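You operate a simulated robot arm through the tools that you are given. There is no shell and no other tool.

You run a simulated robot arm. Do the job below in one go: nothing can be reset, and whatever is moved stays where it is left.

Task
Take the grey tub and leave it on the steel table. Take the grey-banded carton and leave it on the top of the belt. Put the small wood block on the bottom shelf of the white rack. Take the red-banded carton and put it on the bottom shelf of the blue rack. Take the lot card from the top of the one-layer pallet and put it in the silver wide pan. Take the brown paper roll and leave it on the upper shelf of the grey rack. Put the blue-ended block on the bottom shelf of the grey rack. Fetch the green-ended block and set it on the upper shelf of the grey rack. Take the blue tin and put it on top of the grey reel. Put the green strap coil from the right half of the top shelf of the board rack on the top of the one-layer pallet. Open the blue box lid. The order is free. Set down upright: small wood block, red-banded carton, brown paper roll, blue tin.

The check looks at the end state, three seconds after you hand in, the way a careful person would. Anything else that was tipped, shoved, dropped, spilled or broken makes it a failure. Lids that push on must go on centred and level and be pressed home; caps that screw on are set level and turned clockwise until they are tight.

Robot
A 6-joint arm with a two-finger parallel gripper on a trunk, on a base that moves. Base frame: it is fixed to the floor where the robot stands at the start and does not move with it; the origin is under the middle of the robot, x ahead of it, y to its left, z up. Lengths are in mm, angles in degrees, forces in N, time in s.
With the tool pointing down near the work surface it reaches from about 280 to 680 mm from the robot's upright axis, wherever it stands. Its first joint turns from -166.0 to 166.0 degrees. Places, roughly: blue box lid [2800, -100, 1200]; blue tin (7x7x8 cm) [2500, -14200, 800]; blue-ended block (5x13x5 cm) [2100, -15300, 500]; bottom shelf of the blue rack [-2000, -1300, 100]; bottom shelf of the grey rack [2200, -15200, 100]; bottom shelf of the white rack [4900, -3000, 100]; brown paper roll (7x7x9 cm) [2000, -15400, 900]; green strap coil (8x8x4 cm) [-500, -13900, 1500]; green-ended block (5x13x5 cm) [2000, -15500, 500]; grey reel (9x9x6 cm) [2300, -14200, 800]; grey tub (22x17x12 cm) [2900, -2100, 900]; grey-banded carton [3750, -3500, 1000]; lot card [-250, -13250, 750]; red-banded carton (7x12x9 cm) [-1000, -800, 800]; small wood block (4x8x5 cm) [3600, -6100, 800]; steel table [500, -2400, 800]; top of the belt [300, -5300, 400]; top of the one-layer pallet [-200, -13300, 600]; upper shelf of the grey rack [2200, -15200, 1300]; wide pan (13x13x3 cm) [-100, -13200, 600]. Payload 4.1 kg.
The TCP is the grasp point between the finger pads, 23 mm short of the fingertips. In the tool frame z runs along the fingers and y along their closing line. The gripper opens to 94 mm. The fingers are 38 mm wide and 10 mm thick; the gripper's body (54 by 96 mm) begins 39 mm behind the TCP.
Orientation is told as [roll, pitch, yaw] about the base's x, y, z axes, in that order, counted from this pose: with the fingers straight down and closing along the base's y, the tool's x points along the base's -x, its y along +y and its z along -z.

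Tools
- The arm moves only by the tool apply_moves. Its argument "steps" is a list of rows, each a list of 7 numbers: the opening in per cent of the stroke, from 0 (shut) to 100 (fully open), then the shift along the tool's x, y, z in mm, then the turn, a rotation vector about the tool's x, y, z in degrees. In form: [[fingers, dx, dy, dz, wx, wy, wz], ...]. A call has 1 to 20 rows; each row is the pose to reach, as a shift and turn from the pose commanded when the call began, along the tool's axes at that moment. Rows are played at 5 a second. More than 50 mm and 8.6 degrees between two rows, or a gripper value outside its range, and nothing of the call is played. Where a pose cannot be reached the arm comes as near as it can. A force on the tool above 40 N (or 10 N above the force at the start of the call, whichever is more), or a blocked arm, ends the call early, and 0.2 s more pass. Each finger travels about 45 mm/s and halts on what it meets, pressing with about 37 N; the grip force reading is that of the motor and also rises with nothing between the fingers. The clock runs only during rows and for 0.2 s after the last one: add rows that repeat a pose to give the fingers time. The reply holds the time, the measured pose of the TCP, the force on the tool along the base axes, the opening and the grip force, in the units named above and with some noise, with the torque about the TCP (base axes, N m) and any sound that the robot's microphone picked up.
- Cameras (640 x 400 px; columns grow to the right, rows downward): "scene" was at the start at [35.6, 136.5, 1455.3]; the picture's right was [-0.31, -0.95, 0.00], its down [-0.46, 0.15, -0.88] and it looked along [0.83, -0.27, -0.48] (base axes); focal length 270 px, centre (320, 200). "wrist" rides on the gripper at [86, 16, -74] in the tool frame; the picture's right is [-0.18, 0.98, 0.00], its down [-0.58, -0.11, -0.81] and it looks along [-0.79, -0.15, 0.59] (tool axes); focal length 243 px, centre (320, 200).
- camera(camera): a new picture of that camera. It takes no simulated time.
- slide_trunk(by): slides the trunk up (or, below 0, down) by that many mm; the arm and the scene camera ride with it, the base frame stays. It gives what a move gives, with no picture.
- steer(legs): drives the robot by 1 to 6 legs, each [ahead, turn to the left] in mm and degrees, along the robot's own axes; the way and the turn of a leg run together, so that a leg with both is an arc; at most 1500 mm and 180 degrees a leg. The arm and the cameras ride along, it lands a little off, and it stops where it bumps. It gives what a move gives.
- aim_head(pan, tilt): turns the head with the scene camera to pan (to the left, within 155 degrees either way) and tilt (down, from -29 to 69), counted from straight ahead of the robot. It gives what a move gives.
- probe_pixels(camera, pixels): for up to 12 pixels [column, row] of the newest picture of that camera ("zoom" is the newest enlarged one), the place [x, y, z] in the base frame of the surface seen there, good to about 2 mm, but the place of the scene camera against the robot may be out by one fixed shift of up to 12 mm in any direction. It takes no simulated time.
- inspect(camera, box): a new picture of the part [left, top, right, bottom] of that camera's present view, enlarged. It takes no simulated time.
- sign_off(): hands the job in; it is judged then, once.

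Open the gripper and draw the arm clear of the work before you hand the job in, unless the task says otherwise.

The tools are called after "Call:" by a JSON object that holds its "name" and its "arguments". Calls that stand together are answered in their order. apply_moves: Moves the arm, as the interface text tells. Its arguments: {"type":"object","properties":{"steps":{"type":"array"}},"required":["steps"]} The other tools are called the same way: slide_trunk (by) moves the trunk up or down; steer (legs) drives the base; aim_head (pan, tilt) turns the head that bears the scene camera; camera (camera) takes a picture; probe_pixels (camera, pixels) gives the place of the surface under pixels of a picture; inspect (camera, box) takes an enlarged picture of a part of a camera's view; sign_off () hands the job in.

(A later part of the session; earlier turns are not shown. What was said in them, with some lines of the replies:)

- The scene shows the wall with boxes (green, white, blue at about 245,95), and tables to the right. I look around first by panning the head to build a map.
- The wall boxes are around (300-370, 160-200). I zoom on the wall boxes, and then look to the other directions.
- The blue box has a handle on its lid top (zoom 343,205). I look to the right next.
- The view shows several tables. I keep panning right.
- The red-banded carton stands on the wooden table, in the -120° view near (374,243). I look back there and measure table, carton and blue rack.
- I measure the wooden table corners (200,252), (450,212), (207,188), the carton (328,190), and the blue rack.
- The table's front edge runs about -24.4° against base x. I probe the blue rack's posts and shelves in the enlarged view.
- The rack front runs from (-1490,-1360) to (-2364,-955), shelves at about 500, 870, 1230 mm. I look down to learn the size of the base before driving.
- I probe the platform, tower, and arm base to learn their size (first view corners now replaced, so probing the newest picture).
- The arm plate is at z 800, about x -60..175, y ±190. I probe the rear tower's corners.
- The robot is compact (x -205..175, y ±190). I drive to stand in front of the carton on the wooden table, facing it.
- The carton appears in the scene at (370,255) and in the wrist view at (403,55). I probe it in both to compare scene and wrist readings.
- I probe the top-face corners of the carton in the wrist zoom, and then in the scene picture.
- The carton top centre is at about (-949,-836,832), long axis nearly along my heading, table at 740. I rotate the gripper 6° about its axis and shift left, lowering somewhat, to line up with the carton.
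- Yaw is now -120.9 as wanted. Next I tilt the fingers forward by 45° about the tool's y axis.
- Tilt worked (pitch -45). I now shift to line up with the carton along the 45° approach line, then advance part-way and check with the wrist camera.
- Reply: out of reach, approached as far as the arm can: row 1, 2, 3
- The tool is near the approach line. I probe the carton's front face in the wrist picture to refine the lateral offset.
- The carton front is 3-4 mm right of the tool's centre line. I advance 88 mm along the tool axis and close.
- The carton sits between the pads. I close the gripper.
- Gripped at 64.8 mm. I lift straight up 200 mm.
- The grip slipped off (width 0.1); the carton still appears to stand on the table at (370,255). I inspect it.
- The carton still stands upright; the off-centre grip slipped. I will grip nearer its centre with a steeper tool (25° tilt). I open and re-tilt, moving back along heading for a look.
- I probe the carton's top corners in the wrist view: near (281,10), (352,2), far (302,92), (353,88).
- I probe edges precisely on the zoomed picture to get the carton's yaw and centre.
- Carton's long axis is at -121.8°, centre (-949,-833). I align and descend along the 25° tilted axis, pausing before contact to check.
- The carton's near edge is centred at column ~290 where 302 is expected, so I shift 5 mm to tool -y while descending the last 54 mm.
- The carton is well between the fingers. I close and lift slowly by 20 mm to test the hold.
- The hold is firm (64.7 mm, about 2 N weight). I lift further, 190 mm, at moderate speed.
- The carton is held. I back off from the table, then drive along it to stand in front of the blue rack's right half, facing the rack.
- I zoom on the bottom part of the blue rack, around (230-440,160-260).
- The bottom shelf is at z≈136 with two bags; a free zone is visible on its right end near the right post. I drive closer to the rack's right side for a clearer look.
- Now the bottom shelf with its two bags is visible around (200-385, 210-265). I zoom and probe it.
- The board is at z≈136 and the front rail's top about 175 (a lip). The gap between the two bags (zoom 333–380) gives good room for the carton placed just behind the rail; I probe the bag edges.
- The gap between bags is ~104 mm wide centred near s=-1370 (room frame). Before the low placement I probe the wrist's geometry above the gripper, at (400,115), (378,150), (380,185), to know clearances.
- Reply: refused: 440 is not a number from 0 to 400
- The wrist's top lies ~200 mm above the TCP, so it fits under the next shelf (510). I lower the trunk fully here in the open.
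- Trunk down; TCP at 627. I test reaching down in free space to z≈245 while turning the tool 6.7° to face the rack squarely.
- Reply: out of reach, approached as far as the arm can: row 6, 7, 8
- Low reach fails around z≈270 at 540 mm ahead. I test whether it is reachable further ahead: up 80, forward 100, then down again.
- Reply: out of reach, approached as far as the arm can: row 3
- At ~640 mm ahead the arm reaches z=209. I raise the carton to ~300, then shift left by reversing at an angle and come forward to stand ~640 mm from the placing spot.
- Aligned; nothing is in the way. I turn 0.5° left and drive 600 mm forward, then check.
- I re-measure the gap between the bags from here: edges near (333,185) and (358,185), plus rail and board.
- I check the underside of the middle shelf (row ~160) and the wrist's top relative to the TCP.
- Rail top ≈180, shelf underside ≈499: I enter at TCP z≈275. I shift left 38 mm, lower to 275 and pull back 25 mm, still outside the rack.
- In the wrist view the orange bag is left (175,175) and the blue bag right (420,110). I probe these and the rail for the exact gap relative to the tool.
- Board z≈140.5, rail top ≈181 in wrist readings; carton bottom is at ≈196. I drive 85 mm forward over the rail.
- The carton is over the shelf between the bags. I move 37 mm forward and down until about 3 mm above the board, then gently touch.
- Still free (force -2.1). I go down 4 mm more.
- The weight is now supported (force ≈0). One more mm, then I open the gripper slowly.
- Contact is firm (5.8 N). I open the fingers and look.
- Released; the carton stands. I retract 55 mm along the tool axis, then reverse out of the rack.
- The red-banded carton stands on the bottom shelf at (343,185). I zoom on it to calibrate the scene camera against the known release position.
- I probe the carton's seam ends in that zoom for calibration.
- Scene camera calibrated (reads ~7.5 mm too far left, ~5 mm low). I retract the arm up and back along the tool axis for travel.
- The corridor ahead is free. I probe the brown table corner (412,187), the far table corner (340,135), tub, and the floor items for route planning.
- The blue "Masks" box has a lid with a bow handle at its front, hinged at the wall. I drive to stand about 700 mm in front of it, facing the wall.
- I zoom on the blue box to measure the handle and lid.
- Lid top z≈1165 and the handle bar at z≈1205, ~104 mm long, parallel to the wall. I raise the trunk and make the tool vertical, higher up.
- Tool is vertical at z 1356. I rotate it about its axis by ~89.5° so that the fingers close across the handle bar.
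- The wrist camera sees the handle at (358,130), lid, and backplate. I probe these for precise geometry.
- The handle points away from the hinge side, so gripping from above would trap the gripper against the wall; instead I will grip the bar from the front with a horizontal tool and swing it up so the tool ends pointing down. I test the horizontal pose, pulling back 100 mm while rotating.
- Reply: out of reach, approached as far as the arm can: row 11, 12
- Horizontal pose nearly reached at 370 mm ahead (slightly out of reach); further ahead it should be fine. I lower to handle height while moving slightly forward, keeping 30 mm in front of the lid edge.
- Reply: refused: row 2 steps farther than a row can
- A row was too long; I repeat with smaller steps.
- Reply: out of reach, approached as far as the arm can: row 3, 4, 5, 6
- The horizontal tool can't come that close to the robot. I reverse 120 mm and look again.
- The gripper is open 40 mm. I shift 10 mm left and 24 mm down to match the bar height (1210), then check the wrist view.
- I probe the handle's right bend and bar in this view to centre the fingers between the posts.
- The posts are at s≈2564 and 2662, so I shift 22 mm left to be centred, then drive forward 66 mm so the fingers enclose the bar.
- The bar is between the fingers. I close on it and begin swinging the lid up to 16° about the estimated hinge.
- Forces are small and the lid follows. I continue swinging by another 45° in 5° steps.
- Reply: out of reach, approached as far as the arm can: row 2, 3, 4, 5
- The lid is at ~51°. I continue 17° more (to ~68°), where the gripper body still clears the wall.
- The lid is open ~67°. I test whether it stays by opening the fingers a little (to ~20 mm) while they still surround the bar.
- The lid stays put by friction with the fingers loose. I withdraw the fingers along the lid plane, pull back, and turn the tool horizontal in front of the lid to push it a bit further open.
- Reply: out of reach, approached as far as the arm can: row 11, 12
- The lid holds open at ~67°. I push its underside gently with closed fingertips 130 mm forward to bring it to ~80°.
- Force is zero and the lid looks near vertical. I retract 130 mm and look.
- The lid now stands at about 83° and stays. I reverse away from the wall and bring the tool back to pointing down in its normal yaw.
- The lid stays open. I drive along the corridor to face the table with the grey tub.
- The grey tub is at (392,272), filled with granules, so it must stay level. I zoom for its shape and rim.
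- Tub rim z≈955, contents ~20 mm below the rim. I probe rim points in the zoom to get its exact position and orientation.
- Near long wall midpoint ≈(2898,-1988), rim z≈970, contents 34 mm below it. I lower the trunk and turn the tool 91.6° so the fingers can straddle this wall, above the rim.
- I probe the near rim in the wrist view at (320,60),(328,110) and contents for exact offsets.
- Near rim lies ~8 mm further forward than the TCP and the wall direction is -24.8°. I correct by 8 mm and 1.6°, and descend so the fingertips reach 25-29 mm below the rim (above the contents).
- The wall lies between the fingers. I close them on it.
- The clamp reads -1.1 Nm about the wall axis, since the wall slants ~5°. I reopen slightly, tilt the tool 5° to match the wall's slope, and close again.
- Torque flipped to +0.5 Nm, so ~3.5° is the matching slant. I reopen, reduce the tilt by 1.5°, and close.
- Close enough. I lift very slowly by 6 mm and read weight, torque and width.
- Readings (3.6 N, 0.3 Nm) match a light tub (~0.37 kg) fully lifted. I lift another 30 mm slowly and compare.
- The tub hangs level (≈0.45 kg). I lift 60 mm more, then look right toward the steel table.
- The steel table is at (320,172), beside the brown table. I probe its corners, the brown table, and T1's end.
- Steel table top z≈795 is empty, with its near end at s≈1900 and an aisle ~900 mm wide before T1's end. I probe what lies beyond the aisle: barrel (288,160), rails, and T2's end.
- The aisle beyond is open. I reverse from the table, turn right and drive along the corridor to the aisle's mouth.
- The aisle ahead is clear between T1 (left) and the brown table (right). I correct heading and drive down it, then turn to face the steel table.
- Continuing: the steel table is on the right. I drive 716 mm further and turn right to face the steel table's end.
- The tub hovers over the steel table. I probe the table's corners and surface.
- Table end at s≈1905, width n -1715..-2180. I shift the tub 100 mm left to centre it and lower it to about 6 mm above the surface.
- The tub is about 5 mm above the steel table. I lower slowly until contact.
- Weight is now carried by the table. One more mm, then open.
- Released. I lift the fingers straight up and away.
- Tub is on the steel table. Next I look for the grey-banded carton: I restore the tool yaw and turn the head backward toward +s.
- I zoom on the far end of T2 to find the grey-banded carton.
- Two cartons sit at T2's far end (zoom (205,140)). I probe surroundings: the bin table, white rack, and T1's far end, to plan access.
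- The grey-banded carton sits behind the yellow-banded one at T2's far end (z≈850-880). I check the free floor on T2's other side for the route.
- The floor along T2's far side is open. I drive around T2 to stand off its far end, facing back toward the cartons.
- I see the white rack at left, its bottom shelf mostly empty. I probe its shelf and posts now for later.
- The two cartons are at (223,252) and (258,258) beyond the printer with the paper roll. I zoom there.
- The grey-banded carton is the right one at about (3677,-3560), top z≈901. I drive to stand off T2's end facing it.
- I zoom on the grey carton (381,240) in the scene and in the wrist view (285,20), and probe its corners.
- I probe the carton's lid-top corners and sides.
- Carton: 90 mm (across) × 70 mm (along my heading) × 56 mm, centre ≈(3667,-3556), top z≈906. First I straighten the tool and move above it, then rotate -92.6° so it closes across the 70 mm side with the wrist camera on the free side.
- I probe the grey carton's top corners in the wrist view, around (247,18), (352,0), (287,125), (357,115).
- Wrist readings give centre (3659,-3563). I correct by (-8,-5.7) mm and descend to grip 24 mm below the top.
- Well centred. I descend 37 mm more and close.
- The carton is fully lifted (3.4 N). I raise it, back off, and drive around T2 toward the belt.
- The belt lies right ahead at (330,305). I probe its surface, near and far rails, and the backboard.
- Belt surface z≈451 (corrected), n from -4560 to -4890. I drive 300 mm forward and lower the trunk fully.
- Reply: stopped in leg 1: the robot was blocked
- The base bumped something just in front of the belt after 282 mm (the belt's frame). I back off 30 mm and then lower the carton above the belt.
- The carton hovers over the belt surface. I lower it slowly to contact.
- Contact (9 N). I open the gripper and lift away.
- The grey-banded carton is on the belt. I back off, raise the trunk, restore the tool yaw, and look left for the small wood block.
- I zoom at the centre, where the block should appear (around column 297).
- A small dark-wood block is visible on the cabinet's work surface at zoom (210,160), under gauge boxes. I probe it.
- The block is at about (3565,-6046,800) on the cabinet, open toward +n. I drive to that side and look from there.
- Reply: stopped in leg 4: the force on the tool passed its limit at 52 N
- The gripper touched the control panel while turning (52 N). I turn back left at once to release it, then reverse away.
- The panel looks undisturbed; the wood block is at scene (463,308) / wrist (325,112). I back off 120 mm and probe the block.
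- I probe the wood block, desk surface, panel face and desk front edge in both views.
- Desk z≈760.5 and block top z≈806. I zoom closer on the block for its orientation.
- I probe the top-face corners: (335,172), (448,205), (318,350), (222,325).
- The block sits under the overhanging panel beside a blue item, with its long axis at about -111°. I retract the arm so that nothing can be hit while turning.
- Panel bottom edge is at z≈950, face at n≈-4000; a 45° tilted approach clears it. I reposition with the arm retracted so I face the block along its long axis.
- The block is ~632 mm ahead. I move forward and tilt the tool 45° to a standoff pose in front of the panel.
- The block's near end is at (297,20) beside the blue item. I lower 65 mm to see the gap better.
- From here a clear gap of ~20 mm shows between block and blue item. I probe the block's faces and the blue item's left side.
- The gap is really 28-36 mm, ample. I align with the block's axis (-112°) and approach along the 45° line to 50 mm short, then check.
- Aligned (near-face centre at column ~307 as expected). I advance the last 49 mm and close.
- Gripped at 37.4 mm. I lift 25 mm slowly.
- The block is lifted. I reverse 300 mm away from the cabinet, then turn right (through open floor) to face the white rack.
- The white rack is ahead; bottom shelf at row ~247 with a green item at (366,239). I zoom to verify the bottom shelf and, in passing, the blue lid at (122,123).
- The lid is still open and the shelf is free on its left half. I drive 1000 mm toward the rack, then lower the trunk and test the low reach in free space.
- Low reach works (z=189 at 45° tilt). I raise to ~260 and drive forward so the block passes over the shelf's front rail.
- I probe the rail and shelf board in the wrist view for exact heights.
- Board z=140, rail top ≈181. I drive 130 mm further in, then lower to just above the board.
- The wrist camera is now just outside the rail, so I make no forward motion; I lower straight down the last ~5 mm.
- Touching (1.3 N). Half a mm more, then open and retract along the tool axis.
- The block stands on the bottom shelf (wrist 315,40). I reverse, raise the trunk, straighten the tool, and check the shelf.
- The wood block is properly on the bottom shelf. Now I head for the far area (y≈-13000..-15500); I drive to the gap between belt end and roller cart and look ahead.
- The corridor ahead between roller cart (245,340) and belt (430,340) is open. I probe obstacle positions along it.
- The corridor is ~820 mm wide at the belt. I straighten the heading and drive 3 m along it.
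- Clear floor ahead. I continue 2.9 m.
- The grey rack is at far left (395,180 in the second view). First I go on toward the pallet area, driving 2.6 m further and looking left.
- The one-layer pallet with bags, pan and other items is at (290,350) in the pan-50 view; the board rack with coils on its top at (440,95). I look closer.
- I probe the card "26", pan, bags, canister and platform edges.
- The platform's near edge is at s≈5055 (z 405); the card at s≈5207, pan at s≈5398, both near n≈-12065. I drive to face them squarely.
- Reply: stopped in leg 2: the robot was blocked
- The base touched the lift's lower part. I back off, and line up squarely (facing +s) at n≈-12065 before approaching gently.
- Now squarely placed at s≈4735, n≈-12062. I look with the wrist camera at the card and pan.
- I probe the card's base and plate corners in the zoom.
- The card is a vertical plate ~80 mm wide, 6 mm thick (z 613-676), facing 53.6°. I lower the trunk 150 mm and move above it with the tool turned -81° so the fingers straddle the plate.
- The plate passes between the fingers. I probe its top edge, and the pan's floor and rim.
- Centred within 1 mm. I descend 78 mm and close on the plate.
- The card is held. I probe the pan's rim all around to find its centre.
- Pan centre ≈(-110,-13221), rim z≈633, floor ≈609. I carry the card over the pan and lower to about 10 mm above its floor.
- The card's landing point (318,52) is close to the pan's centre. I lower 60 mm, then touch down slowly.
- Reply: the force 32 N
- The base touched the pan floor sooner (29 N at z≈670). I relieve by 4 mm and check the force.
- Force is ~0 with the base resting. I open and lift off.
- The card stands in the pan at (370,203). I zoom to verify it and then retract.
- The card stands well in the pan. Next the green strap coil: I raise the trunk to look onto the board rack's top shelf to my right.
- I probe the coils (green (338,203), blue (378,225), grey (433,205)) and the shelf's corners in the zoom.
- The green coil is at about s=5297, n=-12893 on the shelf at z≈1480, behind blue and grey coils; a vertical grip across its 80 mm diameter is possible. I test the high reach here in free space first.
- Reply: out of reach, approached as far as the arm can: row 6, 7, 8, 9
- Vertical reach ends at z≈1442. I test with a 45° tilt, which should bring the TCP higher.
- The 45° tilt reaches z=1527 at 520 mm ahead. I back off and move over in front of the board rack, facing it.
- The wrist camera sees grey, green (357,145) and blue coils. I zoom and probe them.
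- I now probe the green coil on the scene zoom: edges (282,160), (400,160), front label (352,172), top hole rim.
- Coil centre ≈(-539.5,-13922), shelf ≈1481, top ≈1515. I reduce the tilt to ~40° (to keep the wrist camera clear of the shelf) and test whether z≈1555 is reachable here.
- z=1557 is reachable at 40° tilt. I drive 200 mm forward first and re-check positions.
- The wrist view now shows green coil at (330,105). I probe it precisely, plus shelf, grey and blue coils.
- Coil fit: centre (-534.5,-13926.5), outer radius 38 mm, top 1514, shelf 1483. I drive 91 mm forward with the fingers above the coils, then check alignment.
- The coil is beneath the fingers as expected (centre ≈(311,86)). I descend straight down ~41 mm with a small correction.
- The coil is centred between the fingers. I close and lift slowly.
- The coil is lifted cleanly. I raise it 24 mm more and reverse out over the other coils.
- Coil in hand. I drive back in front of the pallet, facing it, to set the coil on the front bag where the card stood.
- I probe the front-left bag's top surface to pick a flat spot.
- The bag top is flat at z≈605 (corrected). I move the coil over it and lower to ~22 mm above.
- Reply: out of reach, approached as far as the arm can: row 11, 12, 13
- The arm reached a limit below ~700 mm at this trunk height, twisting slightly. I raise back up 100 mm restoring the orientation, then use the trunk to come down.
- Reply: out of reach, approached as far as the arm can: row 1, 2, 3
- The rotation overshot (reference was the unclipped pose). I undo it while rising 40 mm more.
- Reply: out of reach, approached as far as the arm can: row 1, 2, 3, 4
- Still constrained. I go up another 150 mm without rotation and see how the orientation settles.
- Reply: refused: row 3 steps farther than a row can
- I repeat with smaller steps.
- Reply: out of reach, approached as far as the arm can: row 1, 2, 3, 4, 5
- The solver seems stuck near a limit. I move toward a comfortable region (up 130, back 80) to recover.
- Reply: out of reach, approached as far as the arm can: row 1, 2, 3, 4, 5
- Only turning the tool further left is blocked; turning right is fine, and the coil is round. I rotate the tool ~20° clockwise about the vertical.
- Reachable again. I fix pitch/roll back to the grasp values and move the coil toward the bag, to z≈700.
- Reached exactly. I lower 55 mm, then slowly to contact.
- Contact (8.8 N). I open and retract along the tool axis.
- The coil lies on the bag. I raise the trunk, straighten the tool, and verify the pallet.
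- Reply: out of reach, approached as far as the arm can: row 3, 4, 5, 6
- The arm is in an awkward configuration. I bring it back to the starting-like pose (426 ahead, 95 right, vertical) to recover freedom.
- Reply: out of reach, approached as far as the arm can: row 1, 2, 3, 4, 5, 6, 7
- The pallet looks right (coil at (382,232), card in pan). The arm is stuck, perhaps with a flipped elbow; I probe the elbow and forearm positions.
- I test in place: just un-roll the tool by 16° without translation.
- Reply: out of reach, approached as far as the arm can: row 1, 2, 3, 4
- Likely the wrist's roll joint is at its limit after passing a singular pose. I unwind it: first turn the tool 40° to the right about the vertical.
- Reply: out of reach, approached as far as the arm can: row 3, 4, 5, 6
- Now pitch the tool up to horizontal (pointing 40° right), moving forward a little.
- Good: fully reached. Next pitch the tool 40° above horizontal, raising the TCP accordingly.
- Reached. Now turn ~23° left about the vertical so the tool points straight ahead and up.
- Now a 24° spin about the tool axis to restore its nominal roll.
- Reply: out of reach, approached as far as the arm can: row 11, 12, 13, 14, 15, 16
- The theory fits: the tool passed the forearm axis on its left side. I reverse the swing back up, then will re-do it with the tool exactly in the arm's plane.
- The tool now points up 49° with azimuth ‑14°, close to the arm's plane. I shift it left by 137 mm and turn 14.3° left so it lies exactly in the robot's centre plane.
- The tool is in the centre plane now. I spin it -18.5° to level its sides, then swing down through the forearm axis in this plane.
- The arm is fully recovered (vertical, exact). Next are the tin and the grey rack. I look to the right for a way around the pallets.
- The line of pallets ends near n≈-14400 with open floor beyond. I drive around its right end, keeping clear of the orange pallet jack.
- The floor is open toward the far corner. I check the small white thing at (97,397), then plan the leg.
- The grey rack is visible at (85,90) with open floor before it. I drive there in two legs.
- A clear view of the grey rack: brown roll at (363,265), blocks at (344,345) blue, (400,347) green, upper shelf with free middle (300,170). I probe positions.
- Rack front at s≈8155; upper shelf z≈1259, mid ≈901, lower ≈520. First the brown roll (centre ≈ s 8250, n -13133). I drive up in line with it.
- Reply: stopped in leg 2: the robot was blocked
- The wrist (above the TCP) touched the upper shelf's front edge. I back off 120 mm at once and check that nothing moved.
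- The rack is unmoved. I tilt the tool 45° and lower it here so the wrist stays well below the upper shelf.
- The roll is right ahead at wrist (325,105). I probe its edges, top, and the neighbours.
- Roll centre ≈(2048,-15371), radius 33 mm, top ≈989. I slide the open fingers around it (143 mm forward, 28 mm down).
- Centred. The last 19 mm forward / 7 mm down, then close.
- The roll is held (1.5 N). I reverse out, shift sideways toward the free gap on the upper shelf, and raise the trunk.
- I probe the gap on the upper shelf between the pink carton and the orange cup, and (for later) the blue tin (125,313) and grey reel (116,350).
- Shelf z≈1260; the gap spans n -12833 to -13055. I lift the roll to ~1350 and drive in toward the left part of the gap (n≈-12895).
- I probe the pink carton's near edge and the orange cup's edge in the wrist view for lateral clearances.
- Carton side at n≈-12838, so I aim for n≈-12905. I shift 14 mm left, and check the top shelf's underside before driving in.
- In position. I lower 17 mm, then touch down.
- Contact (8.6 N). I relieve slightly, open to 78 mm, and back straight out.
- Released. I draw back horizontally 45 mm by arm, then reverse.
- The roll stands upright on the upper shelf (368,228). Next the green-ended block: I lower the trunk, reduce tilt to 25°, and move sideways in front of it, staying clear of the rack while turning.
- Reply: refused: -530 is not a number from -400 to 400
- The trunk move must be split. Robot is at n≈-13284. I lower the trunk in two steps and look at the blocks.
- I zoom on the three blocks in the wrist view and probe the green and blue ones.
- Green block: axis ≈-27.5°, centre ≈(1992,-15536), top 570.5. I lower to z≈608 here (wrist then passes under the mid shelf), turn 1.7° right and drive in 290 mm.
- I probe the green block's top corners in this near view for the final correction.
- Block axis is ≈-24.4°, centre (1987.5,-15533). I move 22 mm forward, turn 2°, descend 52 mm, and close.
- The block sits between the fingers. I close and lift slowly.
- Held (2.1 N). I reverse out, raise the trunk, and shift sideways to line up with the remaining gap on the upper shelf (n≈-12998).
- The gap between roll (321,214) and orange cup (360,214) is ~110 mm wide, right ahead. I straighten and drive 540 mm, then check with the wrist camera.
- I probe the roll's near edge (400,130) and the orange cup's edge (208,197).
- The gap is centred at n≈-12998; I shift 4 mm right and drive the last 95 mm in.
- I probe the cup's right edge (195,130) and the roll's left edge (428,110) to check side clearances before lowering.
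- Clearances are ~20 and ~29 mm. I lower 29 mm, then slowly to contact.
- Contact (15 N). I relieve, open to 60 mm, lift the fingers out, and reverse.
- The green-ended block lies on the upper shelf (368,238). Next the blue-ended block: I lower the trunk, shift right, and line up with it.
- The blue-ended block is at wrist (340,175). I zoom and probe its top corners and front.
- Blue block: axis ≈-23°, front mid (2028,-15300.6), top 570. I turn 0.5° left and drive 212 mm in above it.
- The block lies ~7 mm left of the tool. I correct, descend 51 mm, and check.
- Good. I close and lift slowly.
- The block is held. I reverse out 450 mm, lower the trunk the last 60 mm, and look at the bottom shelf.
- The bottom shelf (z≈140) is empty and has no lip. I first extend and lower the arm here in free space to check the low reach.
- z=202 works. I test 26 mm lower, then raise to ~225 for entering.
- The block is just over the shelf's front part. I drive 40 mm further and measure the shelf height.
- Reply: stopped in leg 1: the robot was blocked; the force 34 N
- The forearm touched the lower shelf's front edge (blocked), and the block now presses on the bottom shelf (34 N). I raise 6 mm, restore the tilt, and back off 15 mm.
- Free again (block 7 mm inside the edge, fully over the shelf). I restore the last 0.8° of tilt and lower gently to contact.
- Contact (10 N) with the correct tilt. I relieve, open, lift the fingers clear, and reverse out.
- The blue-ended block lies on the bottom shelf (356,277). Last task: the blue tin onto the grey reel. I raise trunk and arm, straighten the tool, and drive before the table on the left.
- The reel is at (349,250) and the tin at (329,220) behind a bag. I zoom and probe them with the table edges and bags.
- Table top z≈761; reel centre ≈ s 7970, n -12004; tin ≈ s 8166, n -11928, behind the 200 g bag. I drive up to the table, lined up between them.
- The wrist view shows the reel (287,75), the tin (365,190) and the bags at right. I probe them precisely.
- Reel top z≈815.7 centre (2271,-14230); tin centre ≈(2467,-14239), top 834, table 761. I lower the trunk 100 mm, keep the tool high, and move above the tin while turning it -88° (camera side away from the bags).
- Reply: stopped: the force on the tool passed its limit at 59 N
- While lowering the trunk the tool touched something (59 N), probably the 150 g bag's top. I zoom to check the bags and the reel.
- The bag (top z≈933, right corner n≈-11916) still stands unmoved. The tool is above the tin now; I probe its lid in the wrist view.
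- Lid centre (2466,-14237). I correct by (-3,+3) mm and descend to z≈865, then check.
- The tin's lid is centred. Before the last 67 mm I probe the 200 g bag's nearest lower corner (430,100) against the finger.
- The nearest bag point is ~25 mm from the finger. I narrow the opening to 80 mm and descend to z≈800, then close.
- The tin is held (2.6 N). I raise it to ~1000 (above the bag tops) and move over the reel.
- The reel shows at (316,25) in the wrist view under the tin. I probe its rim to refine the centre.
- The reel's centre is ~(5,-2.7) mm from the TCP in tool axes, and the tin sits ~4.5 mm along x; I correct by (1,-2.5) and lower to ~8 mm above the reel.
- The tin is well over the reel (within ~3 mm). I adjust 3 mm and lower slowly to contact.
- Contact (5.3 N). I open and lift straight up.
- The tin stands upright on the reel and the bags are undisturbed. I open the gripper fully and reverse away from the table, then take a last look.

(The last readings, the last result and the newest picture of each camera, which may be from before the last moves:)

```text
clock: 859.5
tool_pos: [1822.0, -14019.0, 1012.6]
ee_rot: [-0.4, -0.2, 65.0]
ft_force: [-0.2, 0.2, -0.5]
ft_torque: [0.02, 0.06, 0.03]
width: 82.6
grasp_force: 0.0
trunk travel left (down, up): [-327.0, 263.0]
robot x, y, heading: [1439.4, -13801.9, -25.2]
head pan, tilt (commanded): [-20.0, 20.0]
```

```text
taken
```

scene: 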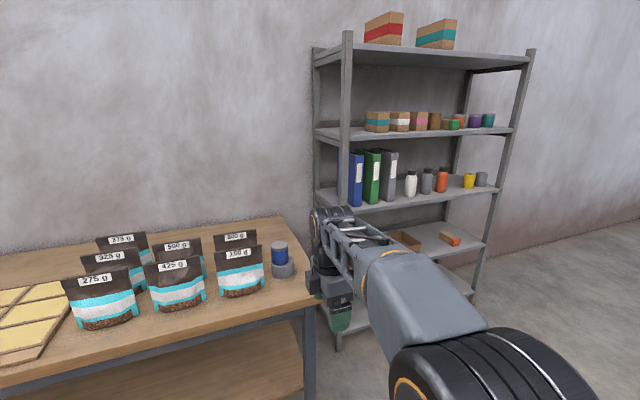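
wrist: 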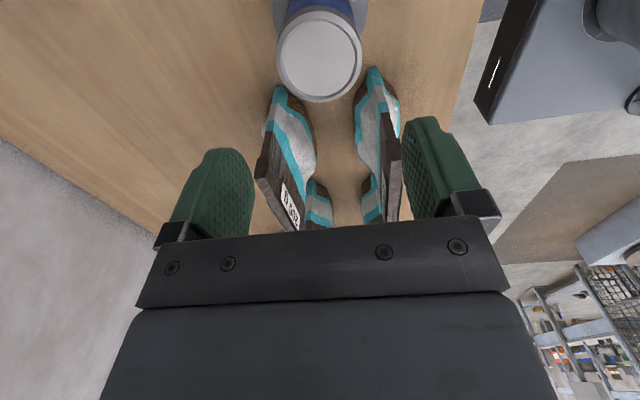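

The tin stands on the reel (281,262). The roll and the green-ended block are on the upper shelf, and everything around them is standing. The gripper is open and the arm is clear, so I hand in the job.

Call:
{"name": "sign_off", "arguments": {}}

```text
The job is handed in.
```

I did all eleven tasks and handed the job in. Each result was in place in the last camera view I had of it, but I didn't drive back round at the end for a final check of everything.

| Task | Where it ended up |
|---|---|
| Grey tub | On the steel table, contents level |
| Grey-banded carton | On the belt |
| Small wood block | Upright on the bottom shelf of the white rack |
| Red-banded carton | Upright on the bottom shelf of the blue rack |
| Lot card | Standing in the silver wide pan |
| Brown paper roll | Upright on the upper shelf of the grey rack |
| Blue-ended block | On the bottom shelf of the grey rack, fully on the shelf but only about 7 mm from its front edge |
| Green-ended block | On the upper shelf of the grey rack |
| Blue tin | Upright on top of the grey reel |
| Green strap coil | On the front bag of the one-layer pallet |
| Blue box lid | Open about 83°, and it stays up |

There were several contacts on the way. I saw nothing tipped or moved by any of them, but they could count against the result:

- **Control panel:** the gripper hit the panel beside the belt at 52 N while the robot was turning.
- **150 g bag:** while lowering, the gripper pressed on this bag's top corner at 59 N, next to the reel. The bag still stood in place afterwards.
- **Blocked drives:** the base ran into the belt frame and into the lift under the pallet. The arm touched the grey rack's shelf edges twice.
- **Red-banded carton:** my first grip slipped while lifting it. It stayed upright on the table, a few millimetres from where it had stood, and the second grip held.
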